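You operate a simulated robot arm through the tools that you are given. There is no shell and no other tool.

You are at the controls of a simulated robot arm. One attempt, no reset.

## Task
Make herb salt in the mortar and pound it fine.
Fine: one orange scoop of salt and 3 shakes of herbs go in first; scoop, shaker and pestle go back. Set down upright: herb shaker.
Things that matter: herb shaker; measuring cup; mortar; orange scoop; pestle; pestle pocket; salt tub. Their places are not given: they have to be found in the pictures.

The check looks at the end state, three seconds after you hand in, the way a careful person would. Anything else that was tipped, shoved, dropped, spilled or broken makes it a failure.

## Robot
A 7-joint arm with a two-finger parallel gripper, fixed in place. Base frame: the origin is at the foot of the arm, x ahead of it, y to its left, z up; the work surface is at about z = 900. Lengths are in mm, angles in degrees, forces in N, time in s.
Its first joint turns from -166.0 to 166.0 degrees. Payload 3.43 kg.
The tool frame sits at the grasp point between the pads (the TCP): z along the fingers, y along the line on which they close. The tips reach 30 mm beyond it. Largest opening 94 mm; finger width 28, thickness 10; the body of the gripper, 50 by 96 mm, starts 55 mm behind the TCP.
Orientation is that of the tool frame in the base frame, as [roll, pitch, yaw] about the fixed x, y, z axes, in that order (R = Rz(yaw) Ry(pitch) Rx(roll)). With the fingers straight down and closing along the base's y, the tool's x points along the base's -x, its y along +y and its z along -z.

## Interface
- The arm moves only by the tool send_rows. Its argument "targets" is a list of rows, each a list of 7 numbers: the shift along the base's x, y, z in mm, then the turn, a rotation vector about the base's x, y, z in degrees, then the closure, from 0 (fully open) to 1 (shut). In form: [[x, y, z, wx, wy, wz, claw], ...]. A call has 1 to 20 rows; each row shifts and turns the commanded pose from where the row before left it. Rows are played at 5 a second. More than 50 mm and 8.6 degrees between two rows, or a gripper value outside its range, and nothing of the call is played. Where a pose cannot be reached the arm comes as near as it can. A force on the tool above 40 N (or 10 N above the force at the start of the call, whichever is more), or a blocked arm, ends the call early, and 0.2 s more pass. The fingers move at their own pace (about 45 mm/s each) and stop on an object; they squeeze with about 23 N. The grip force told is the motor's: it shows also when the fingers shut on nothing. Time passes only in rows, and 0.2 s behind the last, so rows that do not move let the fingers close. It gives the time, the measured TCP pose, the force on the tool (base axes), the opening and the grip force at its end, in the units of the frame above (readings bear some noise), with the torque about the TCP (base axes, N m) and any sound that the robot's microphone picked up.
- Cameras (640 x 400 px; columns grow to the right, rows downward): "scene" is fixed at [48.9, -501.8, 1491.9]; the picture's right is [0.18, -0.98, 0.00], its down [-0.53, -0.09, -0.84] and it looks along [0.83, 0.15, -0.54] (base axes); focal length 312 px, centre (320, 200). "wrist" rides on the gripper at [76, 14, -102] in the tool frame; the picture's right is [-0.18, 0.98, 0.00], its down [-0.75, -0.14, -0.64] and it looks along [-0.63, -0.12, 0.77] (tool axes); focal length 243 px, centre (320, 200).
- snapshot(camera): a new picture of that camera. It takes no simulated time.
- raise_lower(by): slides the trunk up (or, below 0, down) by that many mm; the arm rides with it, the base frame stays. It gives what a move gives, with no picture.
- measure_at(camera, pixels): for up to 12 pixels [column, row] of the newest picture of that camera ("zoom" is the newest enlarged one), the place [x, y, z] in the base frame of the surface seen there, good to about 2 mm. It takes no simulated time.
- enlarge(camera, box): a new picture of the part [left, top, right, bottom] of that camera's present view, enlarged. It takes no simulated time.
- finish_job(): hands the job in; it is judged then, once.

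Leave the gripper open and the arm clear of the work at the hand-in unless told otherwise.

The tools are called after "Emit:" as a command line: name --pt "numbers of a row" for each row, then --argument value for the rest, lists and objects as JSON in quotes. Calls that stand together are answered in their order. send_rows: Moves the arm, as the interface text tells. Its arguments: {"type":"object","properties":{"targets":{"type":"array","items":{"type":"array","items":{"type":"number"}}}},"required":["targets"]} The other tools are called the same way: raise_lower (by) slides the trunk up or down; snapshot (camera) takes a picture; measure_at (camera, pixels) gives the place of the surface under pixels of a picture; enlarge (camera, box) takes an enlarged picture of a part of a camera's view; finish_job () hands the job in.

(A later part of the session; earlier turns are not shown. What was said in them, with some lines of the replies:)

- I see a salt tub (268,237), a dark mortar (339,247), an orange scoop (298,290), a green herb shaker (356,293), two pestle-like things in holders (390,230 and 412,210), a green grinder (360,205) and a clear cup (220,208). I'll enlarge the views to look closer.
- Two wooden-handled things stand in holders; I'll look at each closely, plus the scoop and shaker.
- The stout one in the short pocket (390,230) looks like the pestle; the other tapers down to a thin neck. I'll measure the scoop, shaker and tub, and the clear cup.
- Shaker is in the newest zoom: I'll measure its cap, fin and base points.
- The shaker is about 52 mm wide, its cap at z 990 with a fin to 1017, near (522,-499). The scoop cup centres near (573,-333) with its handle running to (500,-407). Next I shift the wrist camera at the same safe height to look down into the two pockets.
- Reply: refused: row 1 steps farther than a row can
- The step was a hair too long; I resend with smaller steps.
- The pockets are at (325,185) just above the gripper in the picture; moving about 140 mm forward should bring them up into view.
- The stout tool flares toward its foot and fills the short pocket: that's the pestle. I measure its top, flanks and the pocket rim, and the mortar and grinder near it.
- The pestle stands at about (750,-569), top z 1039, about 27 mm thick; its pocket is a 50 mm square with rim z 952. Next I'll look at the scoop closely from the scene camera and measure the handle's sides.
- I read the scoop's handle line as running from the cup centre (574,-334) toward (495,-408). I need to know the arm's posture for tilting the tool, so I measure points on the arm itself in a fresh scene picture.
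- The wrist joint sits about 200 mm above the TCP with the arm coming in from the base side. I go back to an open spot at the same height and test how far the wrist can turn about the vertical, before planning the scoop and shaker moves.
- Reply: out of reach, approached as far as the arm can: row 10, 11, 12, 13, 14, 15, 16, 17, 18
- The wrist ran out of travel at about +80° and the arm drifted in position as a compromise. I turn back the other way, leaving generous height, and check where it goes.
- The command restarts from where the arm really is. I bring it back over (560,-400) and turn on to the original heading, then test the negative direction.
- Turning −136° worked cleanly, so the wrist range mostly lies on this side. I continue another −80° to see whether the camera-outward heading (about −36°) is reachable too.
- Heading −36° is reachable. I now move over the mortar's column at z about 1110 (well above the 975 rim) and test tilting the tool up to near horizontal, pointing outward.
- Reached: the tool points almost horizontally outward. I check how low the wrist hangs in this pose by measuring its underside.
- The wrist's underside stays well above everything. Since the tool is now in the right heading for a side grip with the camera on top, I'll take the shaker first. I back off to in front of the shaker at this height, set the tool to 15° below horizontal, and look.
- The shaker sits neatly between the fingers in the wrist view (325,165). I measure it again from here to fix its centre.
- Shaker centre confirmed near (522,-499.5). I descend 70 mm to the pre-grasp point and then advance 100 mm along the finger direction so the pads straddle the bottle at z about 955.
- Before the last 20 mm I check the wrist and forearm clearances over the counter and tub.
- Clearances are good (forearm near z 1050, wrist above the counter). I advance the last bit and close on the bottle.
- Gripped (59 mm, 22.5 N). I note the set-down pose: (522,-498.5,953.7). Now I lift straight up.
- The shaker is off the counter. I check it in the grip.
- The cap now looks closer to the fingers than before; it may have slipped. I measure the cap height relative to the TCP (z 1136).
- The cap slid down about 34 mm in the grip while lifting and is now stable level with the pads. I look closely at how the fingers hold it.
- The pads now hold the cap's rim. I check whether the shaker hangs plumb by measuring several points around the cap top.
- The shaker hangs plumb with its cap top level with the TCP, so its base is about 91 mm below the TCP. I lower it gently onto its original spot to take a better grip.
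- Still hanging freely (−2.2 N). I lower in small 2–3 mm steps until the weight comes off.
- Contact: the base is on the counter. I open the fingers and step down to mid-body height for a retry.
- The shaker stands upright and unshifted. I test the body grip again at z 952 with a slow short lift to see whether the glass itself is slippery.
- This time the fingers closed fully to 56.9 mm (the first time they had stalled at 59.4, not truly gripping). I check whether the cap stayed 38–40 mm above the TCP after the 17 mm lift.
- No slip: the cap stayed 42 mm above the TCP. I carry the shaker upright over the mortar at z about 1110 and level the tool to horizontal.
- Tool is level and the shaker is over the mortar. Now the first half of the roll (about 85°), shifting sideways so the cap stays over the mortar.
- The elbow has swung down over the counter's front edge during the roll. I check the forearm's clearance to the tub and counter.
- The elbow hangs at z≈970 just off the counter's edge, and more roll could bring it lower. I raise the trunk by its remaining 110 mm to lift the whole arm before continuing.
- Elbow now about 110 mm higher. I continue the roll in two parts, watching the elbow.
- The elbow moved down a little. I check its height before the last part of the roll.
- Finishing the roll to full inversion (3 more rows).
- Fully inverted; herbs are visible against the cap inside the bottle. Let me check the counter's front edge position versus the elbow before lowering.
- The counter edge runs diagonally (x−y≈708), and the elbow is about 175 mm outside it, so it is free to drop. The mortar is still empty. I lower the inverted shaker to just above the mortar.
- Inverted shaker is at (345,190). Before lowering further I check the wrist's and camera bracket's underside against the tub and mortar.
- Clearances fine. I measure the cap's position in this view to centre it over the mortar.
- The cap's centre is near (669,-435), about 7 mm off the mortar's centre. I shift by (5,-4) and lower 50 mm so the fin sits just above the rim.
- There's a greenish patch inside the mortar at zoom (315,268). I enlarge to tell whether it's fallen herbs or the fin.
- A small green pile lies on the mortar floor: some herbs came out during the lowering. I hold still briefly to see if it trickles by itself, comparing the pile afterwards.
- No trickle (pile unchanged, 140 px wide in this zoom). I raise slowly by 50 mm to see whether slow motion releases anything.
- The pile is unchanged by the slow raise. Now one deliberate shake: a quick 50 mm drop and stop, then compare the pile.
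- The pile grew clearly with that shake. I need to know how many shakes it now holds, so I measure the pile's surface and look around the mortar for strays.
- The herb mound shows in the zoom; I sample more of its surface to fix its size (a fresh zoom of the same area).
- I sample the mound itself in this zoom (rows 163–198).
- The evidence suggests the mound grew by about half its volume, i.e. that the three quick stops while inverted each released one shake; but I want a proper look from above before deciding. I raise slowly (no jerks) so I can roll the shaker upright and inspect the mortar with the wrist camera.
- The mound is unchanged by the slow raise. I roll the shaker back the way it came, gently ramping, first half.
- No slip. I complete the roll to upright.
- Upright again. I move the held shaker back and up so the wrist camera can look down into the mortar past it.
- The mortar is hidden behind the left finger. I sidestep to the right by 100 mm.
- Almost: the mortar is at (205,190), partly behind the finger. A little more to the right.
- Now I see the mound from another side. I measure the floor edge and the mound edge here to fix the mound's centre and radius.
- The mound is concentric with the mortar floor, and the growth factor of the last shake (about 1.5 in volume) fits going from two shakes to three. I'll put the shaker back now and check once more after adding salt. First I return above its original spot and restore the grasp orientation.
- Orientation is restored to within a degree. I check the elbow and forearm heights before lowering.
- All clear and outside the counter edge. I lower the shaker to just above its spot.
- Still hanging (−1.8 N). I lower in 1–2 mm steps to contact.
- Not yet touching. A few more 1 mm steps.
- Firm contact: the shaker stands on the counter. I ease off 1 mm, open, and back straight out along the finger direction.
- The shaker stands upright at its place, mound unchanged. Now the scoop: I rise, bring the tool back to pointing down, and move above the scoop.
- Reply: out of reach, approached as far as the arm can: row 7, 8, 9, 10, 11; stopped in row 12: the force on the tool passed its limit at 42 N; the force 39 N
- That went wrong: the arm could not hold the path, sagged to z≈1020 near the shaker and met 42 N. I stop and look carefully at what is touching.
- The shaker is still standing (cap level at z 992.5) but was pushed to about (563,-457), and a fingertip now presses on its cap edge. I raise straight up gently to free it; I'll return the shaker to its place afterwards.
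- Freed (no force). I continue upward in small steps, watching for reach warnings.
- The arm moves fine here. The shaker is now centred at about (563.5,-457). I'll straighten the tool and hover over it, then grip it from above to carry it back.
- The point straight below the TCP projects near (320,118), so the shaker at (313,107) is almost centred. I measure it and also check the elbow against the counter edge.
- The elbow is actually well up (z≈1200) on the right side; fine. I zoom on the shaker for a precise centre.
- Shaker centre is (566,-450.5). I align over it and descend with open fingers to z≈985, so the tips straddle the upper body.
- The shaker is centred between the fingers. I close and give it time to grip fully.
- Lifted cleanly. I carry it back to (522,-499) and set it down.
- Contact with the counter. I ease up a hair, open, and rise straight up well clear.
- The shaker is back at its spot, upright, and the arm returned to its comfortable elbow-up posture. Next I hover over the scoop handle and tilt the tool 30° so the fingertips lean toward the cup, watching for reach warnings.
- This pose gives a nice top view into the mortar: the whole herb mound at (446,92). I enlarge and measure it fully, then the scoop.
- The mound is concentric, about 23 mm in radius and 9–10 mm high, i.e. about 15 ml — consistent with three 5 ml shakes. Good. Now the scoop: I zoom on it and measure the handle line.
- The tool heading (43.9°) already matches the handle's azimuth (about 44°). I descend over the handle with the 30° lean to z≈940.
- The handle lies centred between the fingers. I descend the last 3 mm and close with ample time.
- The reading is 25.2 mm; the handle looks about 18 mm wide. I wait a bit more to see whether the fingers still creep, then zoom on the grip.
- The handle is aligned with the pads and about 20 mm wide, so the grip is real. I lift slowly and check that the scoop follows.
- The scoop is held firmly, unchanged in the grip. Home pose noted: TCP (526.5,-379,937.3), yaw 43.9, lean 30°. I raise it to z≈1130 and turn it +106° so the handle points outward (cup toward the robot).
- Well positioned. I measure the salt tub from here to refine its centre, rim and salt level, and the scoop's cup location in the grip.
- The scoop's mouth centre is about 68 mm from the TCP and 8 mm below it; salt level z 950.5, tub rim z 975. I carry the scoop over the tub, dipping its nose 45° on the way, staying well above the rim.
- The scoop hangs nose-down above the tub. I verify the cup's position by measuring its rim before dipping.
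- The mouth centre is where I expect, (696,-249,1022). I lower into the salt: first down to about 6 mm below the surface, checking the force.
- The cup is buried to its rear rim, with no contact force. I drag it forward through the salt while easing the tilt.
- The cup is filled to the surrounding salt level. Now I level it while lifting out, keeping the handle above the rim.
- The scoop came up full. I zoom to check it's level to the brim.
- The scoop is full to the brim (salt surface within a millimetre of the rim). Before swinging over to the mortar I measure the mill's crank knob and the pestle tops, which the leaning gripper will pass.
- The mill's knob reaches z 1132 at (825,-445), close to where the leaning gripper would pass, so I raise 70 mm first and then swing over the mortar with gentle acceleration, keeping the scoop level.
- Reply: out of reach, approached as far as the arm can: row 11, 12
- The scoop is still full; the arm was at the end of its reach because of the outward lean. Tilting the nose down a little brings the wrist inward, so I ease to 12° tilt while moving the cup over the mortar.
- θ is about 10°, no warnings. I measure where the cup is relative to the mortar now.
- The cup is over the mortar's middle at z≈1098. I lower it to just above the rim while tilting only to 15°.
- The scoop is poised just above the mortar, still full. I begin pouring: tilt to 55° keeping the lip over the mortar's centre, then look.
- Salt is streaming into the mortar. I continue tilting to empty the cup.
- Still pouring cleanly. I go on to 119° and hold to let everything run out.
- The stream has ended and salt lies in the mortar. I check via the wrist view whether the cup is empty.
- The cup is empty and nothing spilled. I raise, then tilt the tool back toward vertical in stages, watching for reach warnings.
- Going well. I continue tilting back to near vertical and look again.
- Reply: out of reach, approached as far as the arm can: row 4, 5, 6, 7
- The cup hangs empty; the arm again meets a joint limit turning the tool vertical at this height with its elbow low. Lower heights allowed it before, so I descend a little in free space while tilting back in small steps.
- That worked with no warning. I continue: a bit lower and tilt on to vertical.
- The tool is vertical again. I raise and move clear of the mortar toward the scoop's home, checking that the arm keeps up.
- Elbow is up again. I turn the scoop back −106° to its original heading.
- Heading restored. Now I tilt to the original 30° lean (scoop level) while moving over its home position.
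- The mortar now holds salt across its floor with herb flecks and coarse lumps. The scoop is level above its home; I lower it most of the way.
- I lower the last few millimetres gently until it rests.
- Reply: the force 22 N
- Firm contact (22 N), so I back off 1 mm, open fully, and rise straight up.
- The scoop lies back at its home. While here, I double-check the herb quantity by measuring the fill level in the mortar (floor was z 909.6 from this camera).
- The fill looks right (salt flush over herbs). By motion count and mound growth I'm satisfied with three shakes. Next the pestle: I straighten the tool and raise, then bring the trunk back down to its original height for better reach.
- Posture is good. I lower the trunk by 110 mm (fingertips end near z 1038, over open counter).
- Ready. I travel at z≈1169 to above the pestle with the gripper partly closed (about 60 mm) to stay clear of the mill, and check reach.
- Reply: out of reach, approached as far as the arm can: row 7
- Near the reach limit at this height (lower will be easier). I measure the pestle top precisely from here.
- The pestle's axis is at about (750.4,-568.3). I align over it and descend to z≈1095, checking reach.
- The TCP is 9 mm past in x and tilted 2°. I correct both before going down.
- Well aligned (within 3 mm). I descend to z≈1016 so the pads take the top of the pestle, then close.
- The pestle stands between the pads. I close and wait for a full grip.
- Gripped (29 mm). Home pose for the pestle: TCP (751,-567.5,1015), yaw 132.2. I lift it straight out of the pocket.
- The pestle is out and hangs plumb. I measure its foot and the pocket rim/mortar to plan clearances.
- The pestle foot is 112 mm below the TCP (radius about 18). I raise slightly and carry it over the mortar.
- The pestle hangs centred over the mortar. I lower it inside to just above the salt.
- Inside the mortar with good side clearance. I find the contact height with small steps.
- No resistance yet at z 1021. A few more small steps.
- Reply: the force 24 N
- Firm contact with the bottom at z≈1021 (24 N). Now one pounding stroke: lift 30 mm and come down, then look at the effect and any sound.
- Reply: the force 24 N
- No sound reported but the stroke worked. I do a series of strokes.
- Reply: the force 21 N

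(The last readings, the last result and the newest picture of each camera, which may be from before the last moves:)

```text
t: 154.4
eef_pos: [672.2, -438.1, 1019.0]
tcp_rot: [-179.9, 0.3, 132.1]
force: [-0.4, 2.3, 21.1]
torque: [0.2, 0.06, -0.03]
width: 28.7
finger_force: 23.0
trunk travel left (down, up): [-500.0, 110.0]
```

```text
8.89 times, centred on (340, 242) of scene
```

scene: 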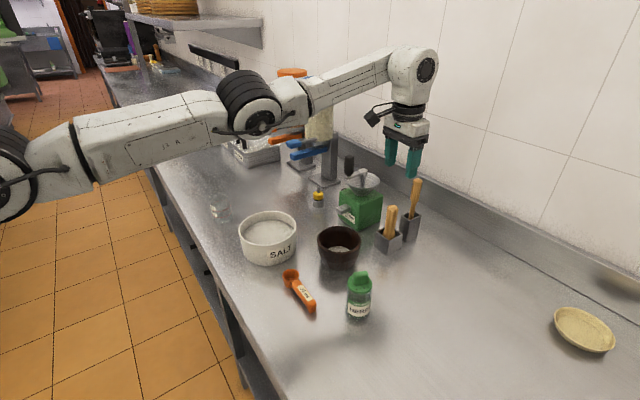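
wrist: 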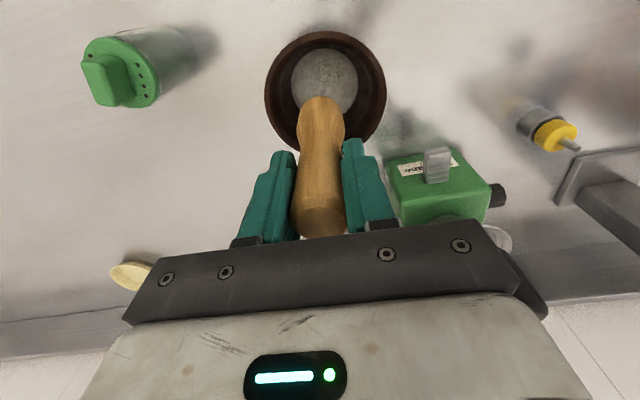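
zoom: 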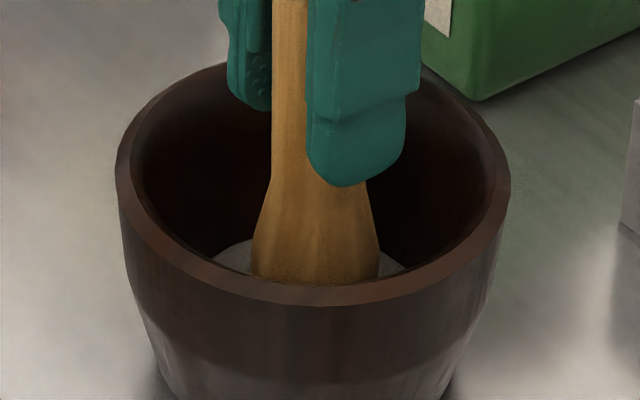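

I raise the pestle to look at the texture of the mix.

Emit:
send_rows --pt "0 0 25 0 0 0 1" --pt "0 0 30 0 0 0 1" --pt "0 0 30 0 0 0 1" --pt "0 0 0 0 0 0 1"

Emit:
enlarge --camera "scene" --box '[325, 240, 355, 260]'

Emit:
enlarge --camera "wrist" --box '[250, 10, 400, 130]'

```text
t: 155.4
eef_pos: [674.4, -438.4, 1104.6]
tcp_rot: [180.0, 0.0, 132.2]
force: [0.1, -0.4, -3.0]
torque: [0.02, -0.02, -0.04]
width: 28.9
finger_force: 22.9
trunk travel left (down, up): [-500.0, 110.0]
```

```text
16.00 times, centred on (340, 250) of scene
```

zoom: 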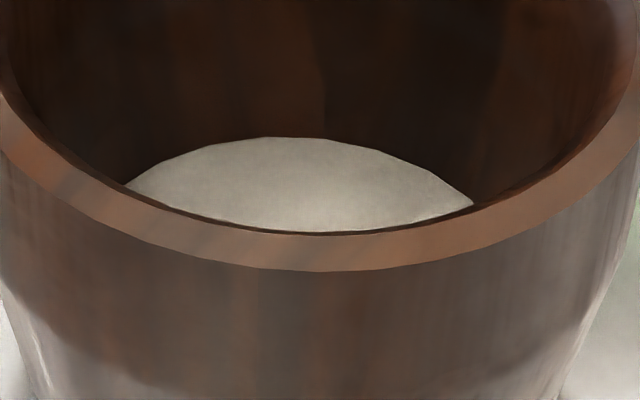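

```text
3.33 times, centred on (325, 70) of wrist
```

zoom: 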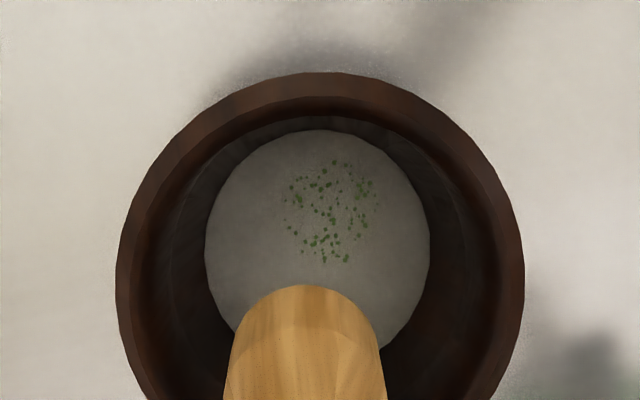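

The coarse lumps are gone; the mix is smooth with herb flecks. For good measure I give four more strokes and compare.

Emit:
send_rows --pt "0.3 -0.8 -30 0 0 0 1" --pt "0 0 -30 0 0 0 1" --pt "0 0 -18 0 0 0 1" --pt "0 0 -8 0 0 0 1" --pt "0 0 15 0 0 0 1" --pt "0 0 15 0 0 0 1" --pt "0 0 -15 0 0 0 1" --pt "0 0 -15 0 0 0 1" --pt "0 0 15 0 0 0 1" --pt "0 0 15 0 0 0 1" --pt "0 0 -15 0 0 0 1" --pt "0 0 -15 0 0 0 1" --pt "0 0 15 0 0 0 1" --pt "0 0 15 0 0 0 1" --pt "0 0 -15 0 0 0 1" --pt "0 0 -15 0 0 0 1"

Emit:
send_rows --pt "0 0 20 0 0 0 1" --pt "0 0 30 0 0 0 1" --pt "0 0 35 0 0 0 1" --pt "0 0 5 0 0 0 1" --pt "0 0 0 0 0 0 1"

Emit:
enlarge --camera "scene" --box '[290, 190, 390, 280]'

Emit:
enlarge --camera "wrist" --box '[250, 10, 400, 130]'

```text
t: 158.8
eef_pos: [673.8, -441.1, 1019.4]
tcp_rot: [180.0, 0.2, 132.1]
force: [-1.8, 2.3, 7.8]
torque: [0.12, 0.09, 0.03]
width: 28.9
finger_force: 23.1
trunk travel left (down, up): [-500.0, 110.0]
```

```text
t: 160.0
eef_pos: [675.1, -441.3, 1107.9]
tcp_rot: [-180.0, -0.1, 132.2]
force: [0.2, 0.6, -2.2]
torque: [-0.03, 0.01, -0.02]
width: 28.8
finger_force: 23.4
trunk travel left (down, up): [-500.0, 110.0]
```

```text
4.44 times, centred on (340, 235) of scene
```

zoom: 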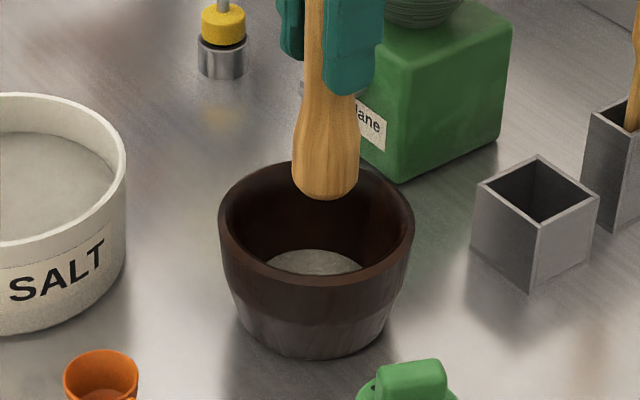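

```text
3.33 times, centred on (325, 70) of wrist
```

zoom: 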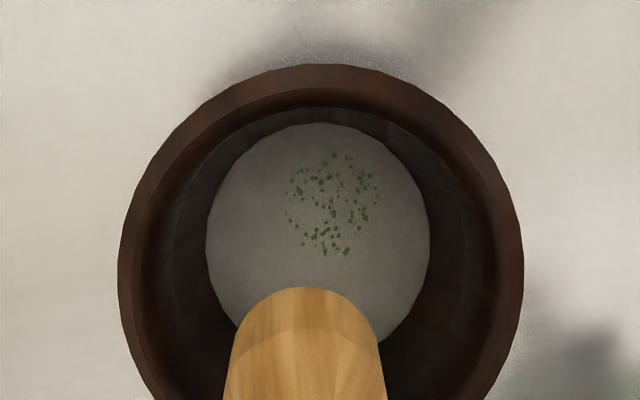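

Texture unchanged: fine and even, mortar unmoved. I carry the pestle back above its pocket, retracing my path exactly.

Emit:
send_rows --pt "10.3 -17 0 0 0 0 1" --pt "18 -30 0 0 0 0 1" --pt "19 -32 0 0 0 0 1" --pt "18.7 -31.2 0 0 0 0 1" --pt "10 -17 0 0 0 0 1" --pt "0 0 0 0 0 0 1"

Emit:
snapshot --camera "wrist"

Emit:
enlarge --camera "scene" --box '[350, 170, 430, 270]'

```text
t: 161.4
eef_pos: [755.0, -563.8, 1112.3]
tcp_rot: [180.0, 0.8, 133.3]
force: [-0.6, 0.9, -2.2]
torque: [0.02, -0.02, 0.0]
width: 29.2
finger_force: 22.6
out of reach, approached as far as the arm can: row 5
trunk travel left (down, up): [-500.0, 110.0]
```

```text
taken
```

wrist: 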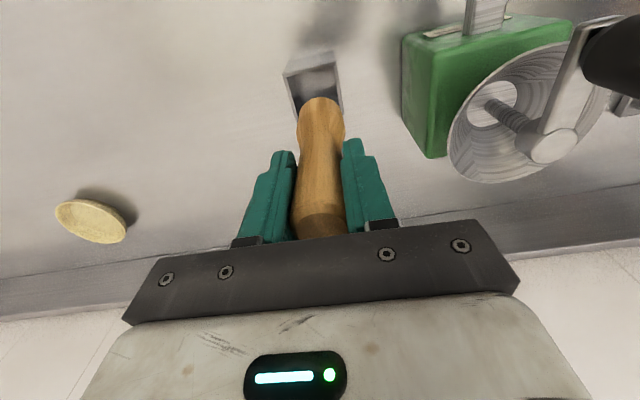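

```text
4.00 times, centred on (390, 220) of scene
```

zoom: 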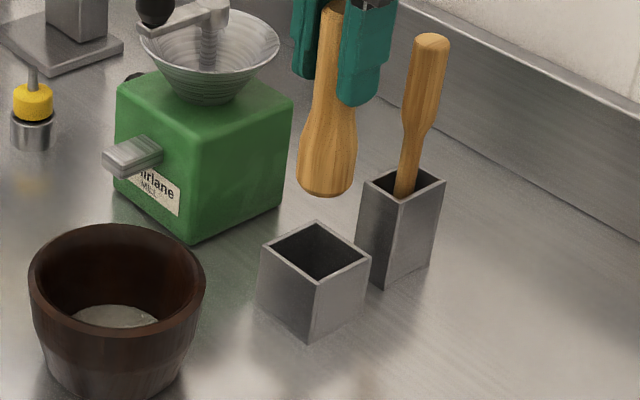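

At this height the arm is at its reach limit, leaving it a few mm off. I lower 15 mm, straighten, and correct the position.

Emit:
send_rows --pt "-1 -1 -8 0.29 0.27 -0.5 1" --pt "-1.5 -1.4 -7 0.29 0.28 -0.6 1" --pt "-1.5 -1.4 0 0 0 0 1" --pt "0 0 0 0 0 0 1"

Emit:
send_rows --pt "0 0 0 0 0 0 1" --pt "0 0 0 0 0 0 1"

Emit:
enlarge --camera "scene" --box '[360, 190, 420, 260]'

Emit:
enlarge --camera "wrist" --box '[250, 40, 390, 150]'

```text
t: 162.4
eef_pos: [756.1, -574.8, 1115.4]
tcp_rot: [180.0, 1.2, 131.2]
force: [-0.5, 0.1, -1.0]
torque: [0.01, -0.02, 0.01]
width: 28.8
finger_force: 23.5
out of reach, approached as far as the arm can: row 1, 2, 3
trunk travel left (down, up): [-500.0, 110.0]
```

```text
t: 163.0
eef_pos: [756.3, -574.5, 1114.3]
tcp_rot: [-180.0, 1.2, 131.2]
force: [0.5, -0.3, -2.1]
torque: [0.02, 0.03, 0.0]
width: 28.7
finger_force: 22.8
trunk travel left (down, up): [-500.0, 110.0]
```

```text
5.71 times, centred on (390, 225) of scene
```

zoom: 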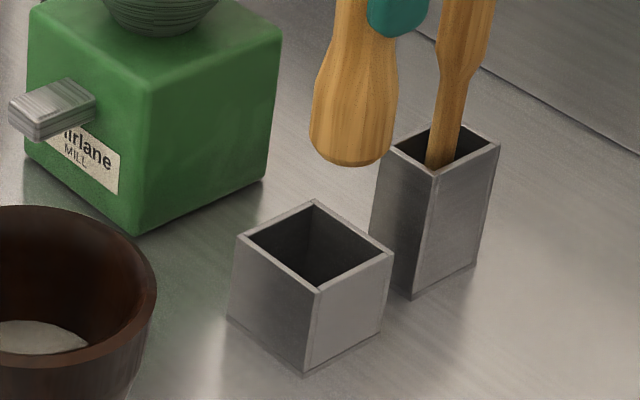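

```text
3.64 times, centred on (320, 95) of wrist
```

zoom: 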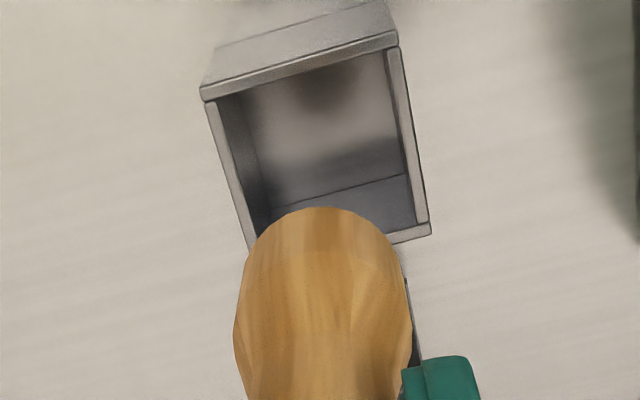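

The arm is at full stretch at this height, so it drifts. Raising the trunk by 60 mm lets the arm work lower relative to its shoulder, where it reaches further. I do that and then come down.

Emit:
raise_lower --by 60

Emit:
send_rows --pt "-8 8 -5 0 0 0 1" --pt "-6 6 -15 0 0 0 1" --pt "0 0 -20 0 0 0 1" --pt "0 0 -20 0 0 0 1" --pt "0 0 0 0 0 0 1"

Emit:
snapshot --camera "scene"

```text
t: 164.0
eef_pos: [754.3, -572.7, 1175.8]
tcp_rot: [179.9, 1.2, 131.1]
force: [0.5, -0.8, -0.9]
torque: [0.02, -0.01, 0.02]
width: 28.7
finger_force: 23.2
trunk travel left (down, up): [-560.0, 50.0]
```

```text
t: 165.2
eef_pos: [741.7, -557.7, 1114.6]
tcp_rot: [179.9, 1.3, 131.2]
force: [0.0, 0.4, -0.9]
torque: [0.0, 0.03, -0.05]
width: 28.5
finger_force: 22.2
out of reach, approached as far as the arm can: row 1
trunk travel left (down, up): [-560.0, 50.0]
```

```text
taken
```

scene: 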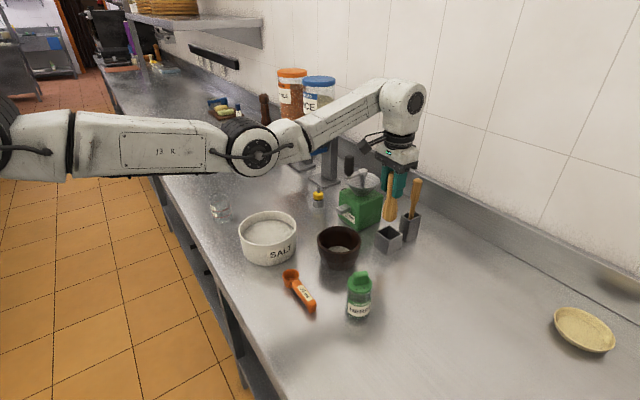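

Freed. I straighten the tool and move over the pocket at z≈1100.

Emit:
send_rows --pt "3 -3 -7 0.5 0.43 0.5 1" --pt "3 -3.4 -7 0.48 0.43 0.5 1" --pt "3.3 -3.5 0 0 0 0 1" --pt "0 0 0 0 0 0 1"

Emit:
enlarge --camera "scene" --box '[360, 190, 420, 260]'

Emit:
enlarge --camera "wrist" --box '[250, 40, 390, 150]'

```text
t: 166.2
eef_pos: [750.6, -570.1, 1100.9]
tcp_rot: [179.8, -0.1, 132.2]
force: [-0.2, -0.4, -1.7]
torque: [0.03, -0.01, 0.01]
width: 28.6
finger_force: 23.7
trunk travel left (down, up): [-560.0, 50.0]
```

```text
5.71 times, centred on (390, 225) of scene
```

zoom: 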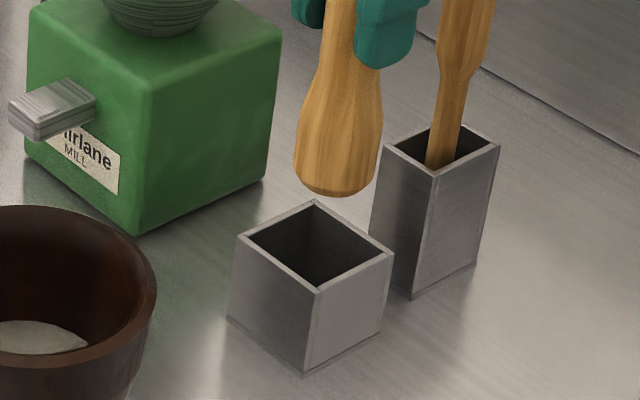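

```text
3.64 times, centred on (320, 95) of wrist
```

zoom: 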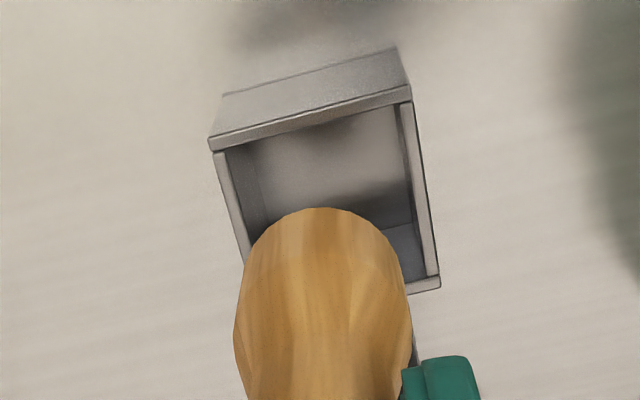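

The view matches the one right after lifting out (pocket corners at the same pixels), so the alignment is right. I lower to just above the rim and check again.

Emit:
send_rows --pt "0.2 1.0 -10 0 0 0 1" --pt "0 0 -12 0 0 0 1" --pt "0 0 -8 0 0 0 1" --pt "0 0 0 0 0 0 1"

Emit:
enlarge --camera "scene" --box '[360, 200, 420, 260]'

Emit:
enlarge --camera "wrist" --box '[250, 40, 390, 150]'

```text
t: 167.2
eef_pos: [749.8, -568.1, 1069.1]
tcp_rot: [179.8, -0.1, 132.1]
force: [0.8, 0.2, -1.6]
torque: [0.0, -0.04, -0.01]
width: 28.5
finger_force: 23.0
trunk travel left (down, up): [-560.0, 50.0]
```

```text
6.67 times, centred on (390, 230) of scene
```

zoom: 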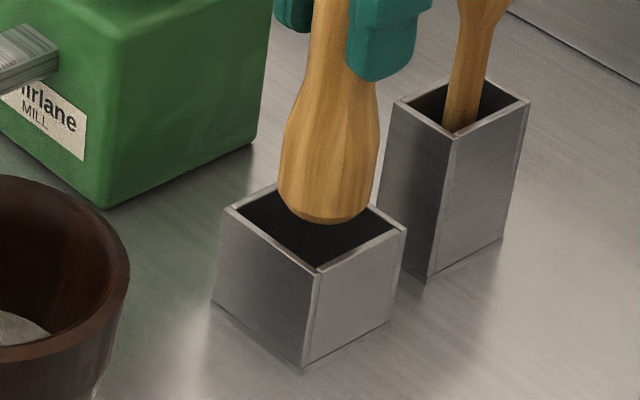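

```text
3.64 times, centred on (320, 95) of wrist
```

zoom: 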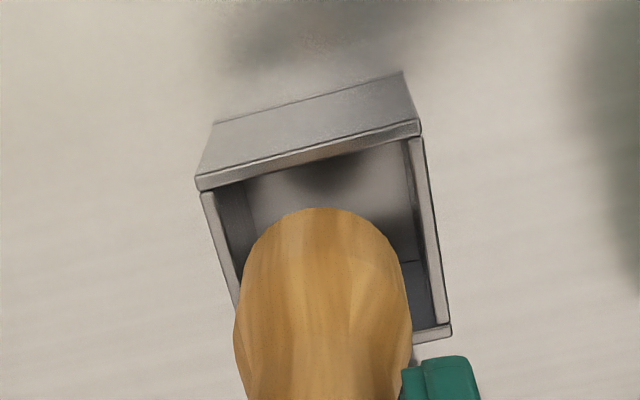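

The foot is over the pocket opening; from the corner positions I compute it is within about 1.5 mm of centre. I nudge 1.5 mm in x and lower it in, watching for side forces.

Emit:
send_rows --pt "1.5 0 -5 0 0 0 1" --pt "0 0 -6 0 0 0 1" --pt "0 0 -6 0 0 0 1" --pt "0 0 -6 0 0 0 1"

Emit:
enlarge --camera "scene" --box '[360, 200, 420, 260]'

```text
t: 168.2
eef_pos: [750.8, -568.5, 1047.6]
tcp_rot: [179.8, 0.0, 132.1]
force: [0.0, -0.2, -1.0]
torque: [0.02, 0.02, 0.02]
width: 28.6
finger_force: 22.8
trunk travel left (down, up): [-560.0, 50.0]
```

```text
6.67 times, centred on (390, 230) of scene
```

zoom: 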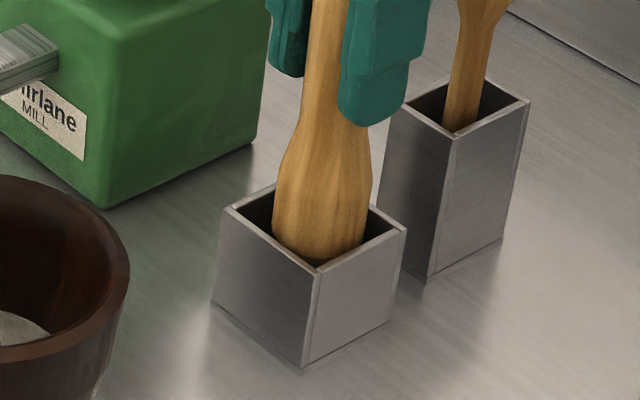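

The foot is inside the pocket without any side force. I continue down to the bottom.

Emit:
send_rows --pt "0 0 -8 0 0 0 1" --pt "0 0 -8 0 0 0 1" --pt "0 0 -8 0 0 0 1" --pt "0 0 -4 0 0 0 1" --pt "0 0 -2 0 0 0 1" --pt "0 0 0 0 0 0 1"

```text
t: 169.6
eef_pos: [749.1, -566.4, 1025.9]
tcp_rot: [179.9, -0.2, 132.3]
force: [0.3, 0.8, -2.6]
torque: [-0.01, 0.03, -0.01]
width: 28.5
finger_force: 23.2
out of reach, approached as far as the arm can: row 3
trunk travel left (down, up): [-560.0, 50.0]
```

The arm reports its reach limit 10 mm above the bottom, so I use the trunk for the last bit: lower it by 9 mm.

Emit:
raise_lower --by -9

```text
t: 170.2
eef_pos: [750.5, -565.8, 1018.2]
tcp_rot: [179.9, -0.1, 132.2]
force: [-0.3, 0.4, -0.6]
torque: [-0.01, 0.02, -0.02]
width: 28.6
finger_force: 22.8
trunk travel left (down, up): [-551.0, 59.0]
```

Still hanging. Lower another 3 mm.

Emit:
raise_lower --by -3

```text
t: 170.7
eef_pos: [748.8, -566.2, 1012.8]
tcp_rot: [179.8, 0.0, 132.3]
force: [0.2, -0.1, -1.6]
torque: [-0.01, -0.02, -0.01]
width: 28.5
finger_force: 23.3
trunk travel left (down, up): [-548.0, 62.0]
```

Emit:
raise_lower --by -2

```text
t: 171.2
eef_pos: [749.2, -567.3, 1012.0]
tcp_rot: [179.9, -0.1, 132.1]
force: [0.3, 0.0, -1.0]
torque: [-0.01, -0.01, -0.03]
width: 28.4
finger_force: 22.9
trunk travel left (down, up): [-546.0, 64.0]
```

Emit:
raise_lower --by -1.5

Emit:
enlarge --camera "scene" --box '[350, 180, 430, 260]'

```text
t: 171.8
eef_pos: [748.8, -566.9, 1011.0]
tcp_rot: [179.9, -0.1, 132.1]
force: [-0.1, 0.7, 0.4]
torque: [0.05, 0.06, -0.03]
width: 28.7
finger_force: 23.0
trunk travel left (down, up): [-544.0, 66.0]
```

```text
5.00 times, centred on (390, 220) of scene
```

zoom: 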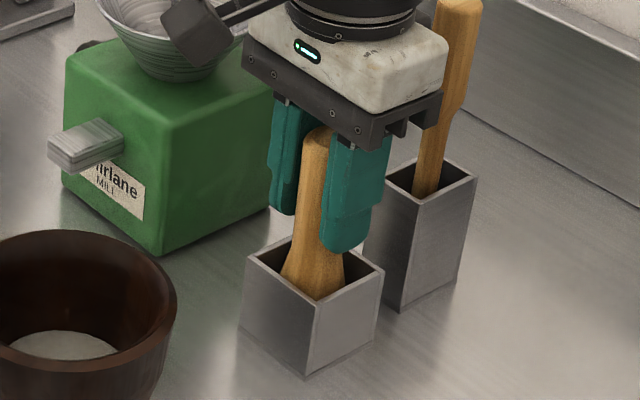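

The pestle's weight is taken up by the pocket floor. I open to 60 mm and then rise vertically using the trunk.

Emit:
send_rows --pt "0 0 0 0 0 0 0.6" --pt "0 0 0 0 0 0 0.35" --pt "0 0 0 0 0 0 0.35" --pt "0 0 0 0 0 0 0.35" --pt "0 0 0 0 0 0 0.35"

Emit:
snapshot --camera "wrist"

Emit:
enlarge --camera "scene" --box '[350, 180, 430, 260]'

```text
t: 173.0
eef_pos: [749.7, -566.4, 1009.6]
tcp_rot: [179.9, -0.1, 132.3]
force: [-0.4, -0.5, 0.2]
torque: [0.04, -0.01, 0.0]
width: 60.8
finger_force: 0.1
trunk travel left (down, up): [-544.0, 66.0]
```

```text
taken
```

wrist: 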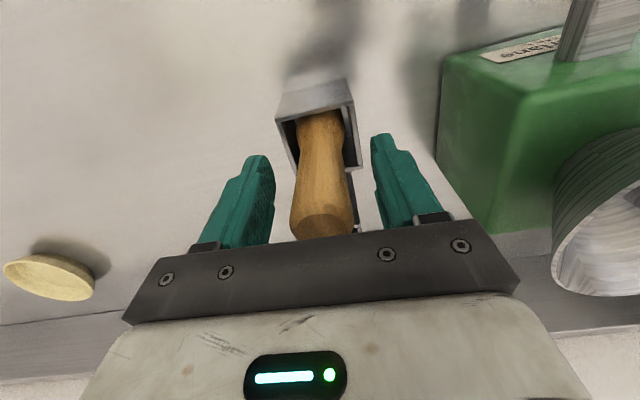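

```text
5.00 times, centred on (390, 220) of scene
```

zoom: 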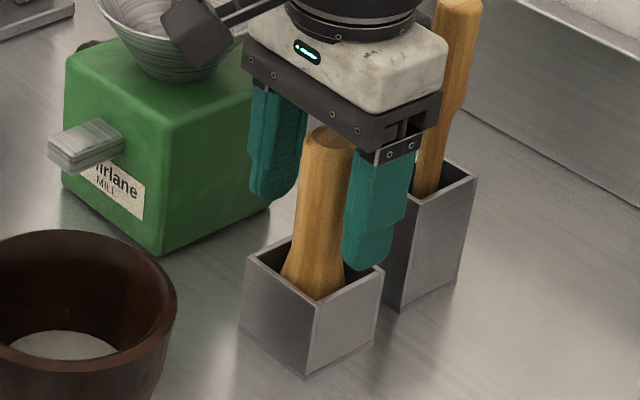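

The pestle stands upright in its pocket. I rise 64 mm with the trunk; then I back off inward so the pestle stays between the open fingers' gap.

Emit:
raise_lower --by 64

Emit:
snapshot --camera "wrist"

```text
t: 174.0
eef_pos: [749.9, -566.7, 1074.4]
tcp_rot: [179.9, -0.1, 132.2]
force: [0.0, 0.0, -0.2]
torque: [0.01, -0.05, -0.01]
width: 61.3
finger_force: 0.0
trunk travel left (down, up): [-608.0, 2.0]
```

```text
taken
```

wrist: 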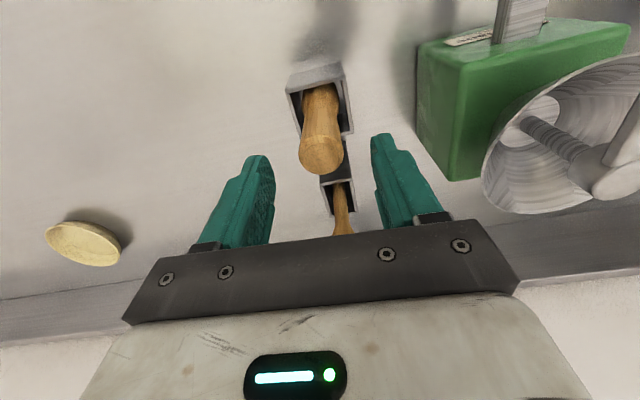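

Clear of the pestle. I withdraw inward and upward.

Emit:
send_rows --pt "-8 8 6 0 0 0 0.35" --pt "-18 16 15 0 0 0 0.35" --pt "-28 22 20 0 0 0 0.35" --pt "-30 22 25 0 0 0 0.35" --pt "-30 22 25 0 0 0 0.2" --pt "-30 22 20 0 0 0 0" --pt "0 0 0 0 0 0 0"

Emit:
snapshot --camera "scene"

Emit:
snapshot --camera "wrist"

```text
t: 175.6
eef_pos: [603.9, -453.1, 1186.5]
tcp_rot: [179.9, 0.0, 132.1]
force: [0.4, -0.3, 0.5]
torque: [-0.01, -0.03, 0.0]
width: 94.1
finger_force: 0.1
trunk travel left (down, up): [-608.0, 2.0]
```

```text
taken
```

scene: 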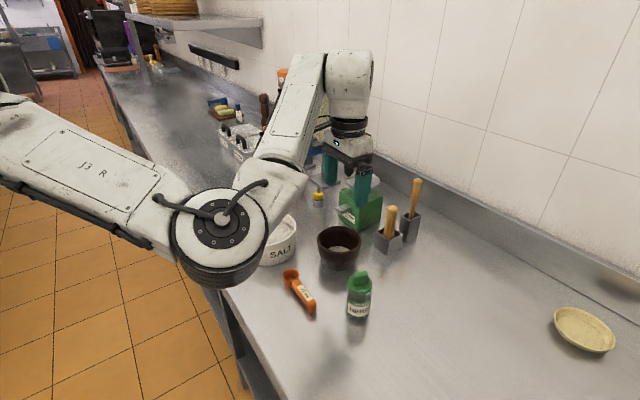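

```text
taken
```

wrist: 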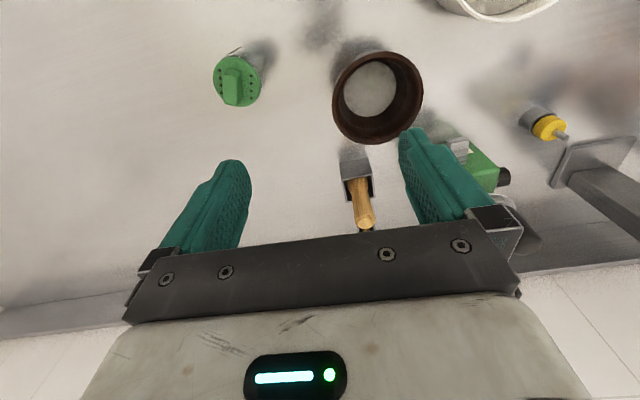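

All placed. I check the elbow's position (it swung to the right side) and view the work closely.

Emit:
measure_at --camera "scene" --pixels '[[220, 225], [220, 280], [260, 200], [320, 90]]'

Emit:
enlarge --camera "scene" --box '[260, 170, 440, 330]'

Emit:
enlarge --camera "wrist" --box '[200, 30, 440, 240]'

```text
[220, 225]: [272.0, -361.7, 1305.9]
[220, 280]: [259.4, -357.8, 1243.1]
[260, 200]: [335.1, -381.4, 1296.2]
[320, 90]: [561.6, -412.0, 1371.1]
```

```text
2.50 times, centred on (350, 250) of scene
```

zoom: 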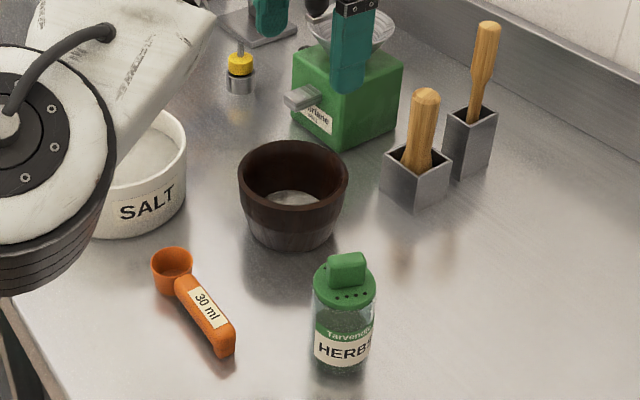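

```text
1.90 times, centred on (320, 135) of wrist
```

zoom: 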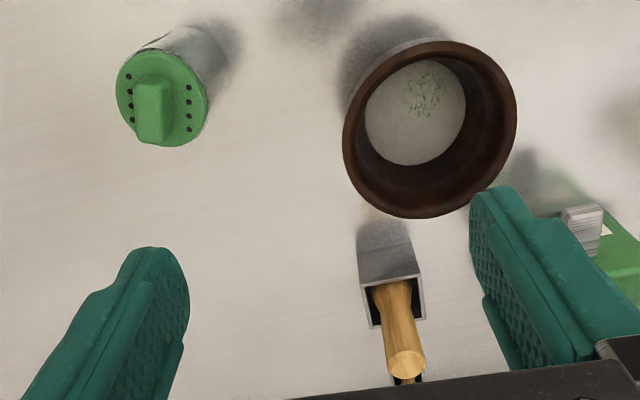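

Everything stands in place: shaker upright, scoop and pestle home, mix smooth. I raise the open gripper further away from the work.

Emit:
send_rows --pt "-10 8 20 0 0 0 0" --pt "-15 10 25 0 0 0 0" --pt "-15 10 25 0 0 0 0" --pt "0 0 0 0 0 0 0"

Emit:
snapshot --camera "scene"

Emit:
snapshot --camera "wrist"

```text
t: 176.6
eef_pos: [566.4, -424.5, 1256.3]
tcp_rot: [-180.0, -0.1, 132.1]
force: [-0.5, -0.4, 0.5]
torque: [0.02, 0.01, -0.01]
width: 93.9
finger_force: 0.1
trunk travel left (down, up): [-608.0, 2.0]
```

```text
taken
```

scene: 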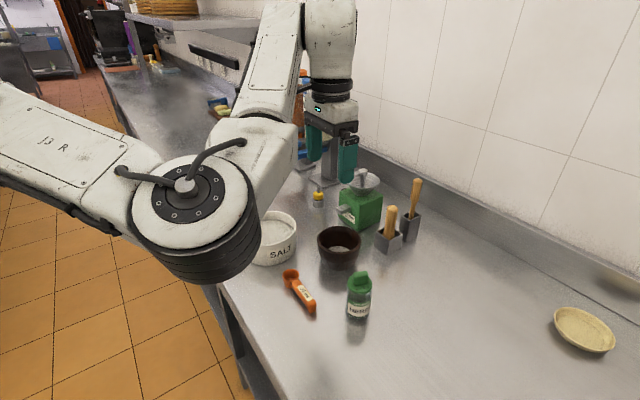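

```text
taken
```

wrist: 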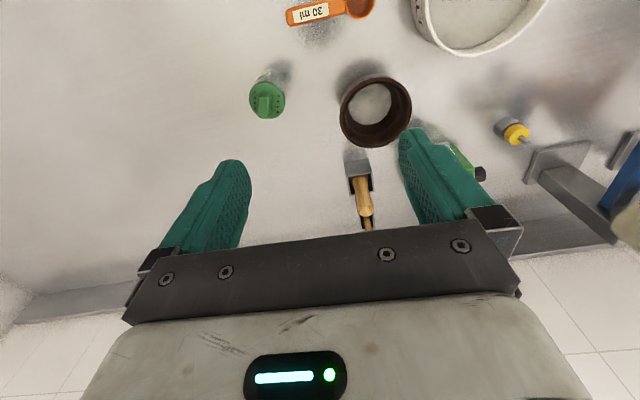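

I verify final positions of scoop, shaker and pestle against the originals.

Emit:
enlarge --camera "scene" --box '[274, 260, 326, 320]'

Emit:
measure_at --camera "zoom" --pixels '[[200, 95], [306, 95], [250, 63], [325, 180], [355, 220], [390, 265], [410, 300]]'

Emit:
enlarge --camera "scene" --box '[330, 170, 430, 330]'

Emit:
measure_at --camera "scene" --pixels '[[390, 207], [388, 235], [347, 281], [371, 281], [359, 290], [359, 320], [339, 257], [339, 228]]'

```text
6.67 times, centred on (300, 290) of scene
```

zoom: 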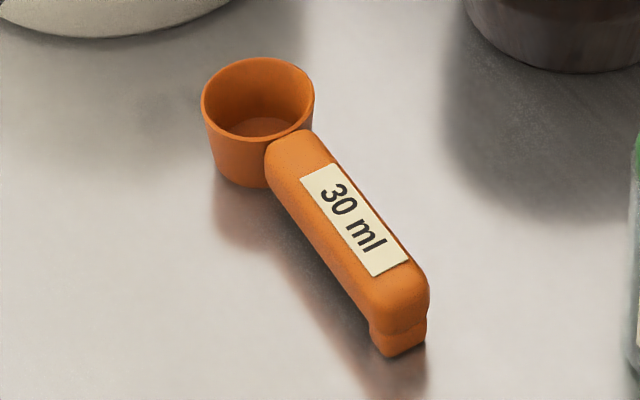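

```text
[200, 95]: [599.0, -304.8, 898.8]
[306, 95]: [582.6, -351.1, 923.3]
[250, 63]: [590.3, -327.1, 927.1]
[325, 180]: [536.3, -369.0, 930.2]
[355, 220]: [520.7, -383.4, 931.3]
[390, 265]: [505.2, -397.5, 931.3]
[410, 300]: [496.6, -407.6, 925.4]
```

```text
2.50 times, centred on (380, 250) of scene
```

zoom: 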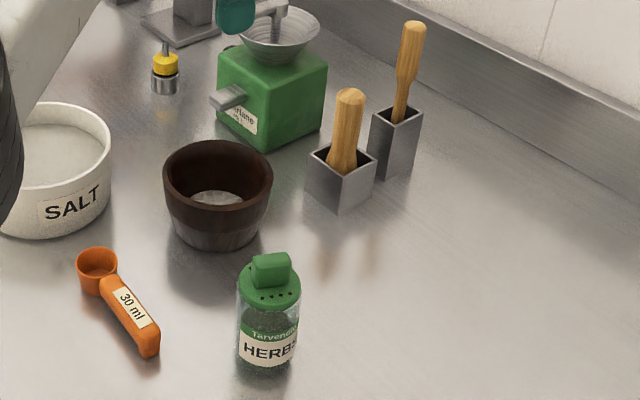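

```text
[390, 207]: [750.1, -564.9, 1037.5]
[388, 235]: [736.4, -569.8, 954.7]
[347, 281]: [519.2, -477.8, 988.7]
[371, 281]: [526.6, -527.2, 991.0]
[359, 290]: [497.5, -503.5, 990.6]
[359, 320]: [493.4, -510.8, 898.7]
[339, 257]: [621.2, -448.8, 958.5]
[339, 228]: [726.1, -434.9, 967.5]
```

Everything is within a couple of millimetres of where it started. The scoop is home, the shaker is upright on its spot, and the pestle is in its pocket. The mortar hasn't moved and holds the smooth herb salt. The gripper is open and well above the work, so I hand in.

Emit:
finish_job

```text
The job is handed in.
```

I handed the job in: one full orange scoop of salt and, by my best count, three shakes of herbs are in the mortar, pounded smooth. I am not fully certain of the shake count.

- **Salt:** the scoop came up full to the brim and emptied completely into the mortar, with no salt on the counter that I could see.
- **Herbs:** the herbs came out on three quick downward stops while the shaker was upside down. I first noticed a heap after the second stop, so I worked out the count from how much it grew. If the first stop released nothing, only two shakes went in.
- **Pounding:** about ten strokes. The coarse lumps were gone after the first six, and the last four changed nothing I could see.
- **Scoop, shaker and pestle:** all three are within about 2 mm of where they started. The shaker is upright and the pestle is in its pocket.

**Shaker knocked:** after I had first put the shaker back, the arm hit its reach limit and pushed it about 60 mm, pressing on its cap. It stayed standing. I picked it up and returned it to its spot, but it is now turned a little from how it originally faced.

**Measuring cup:** I never touched it. It was standing when I last saw it, but the arm hid it from the camera at the end.

The gripper was left open and well above the work.
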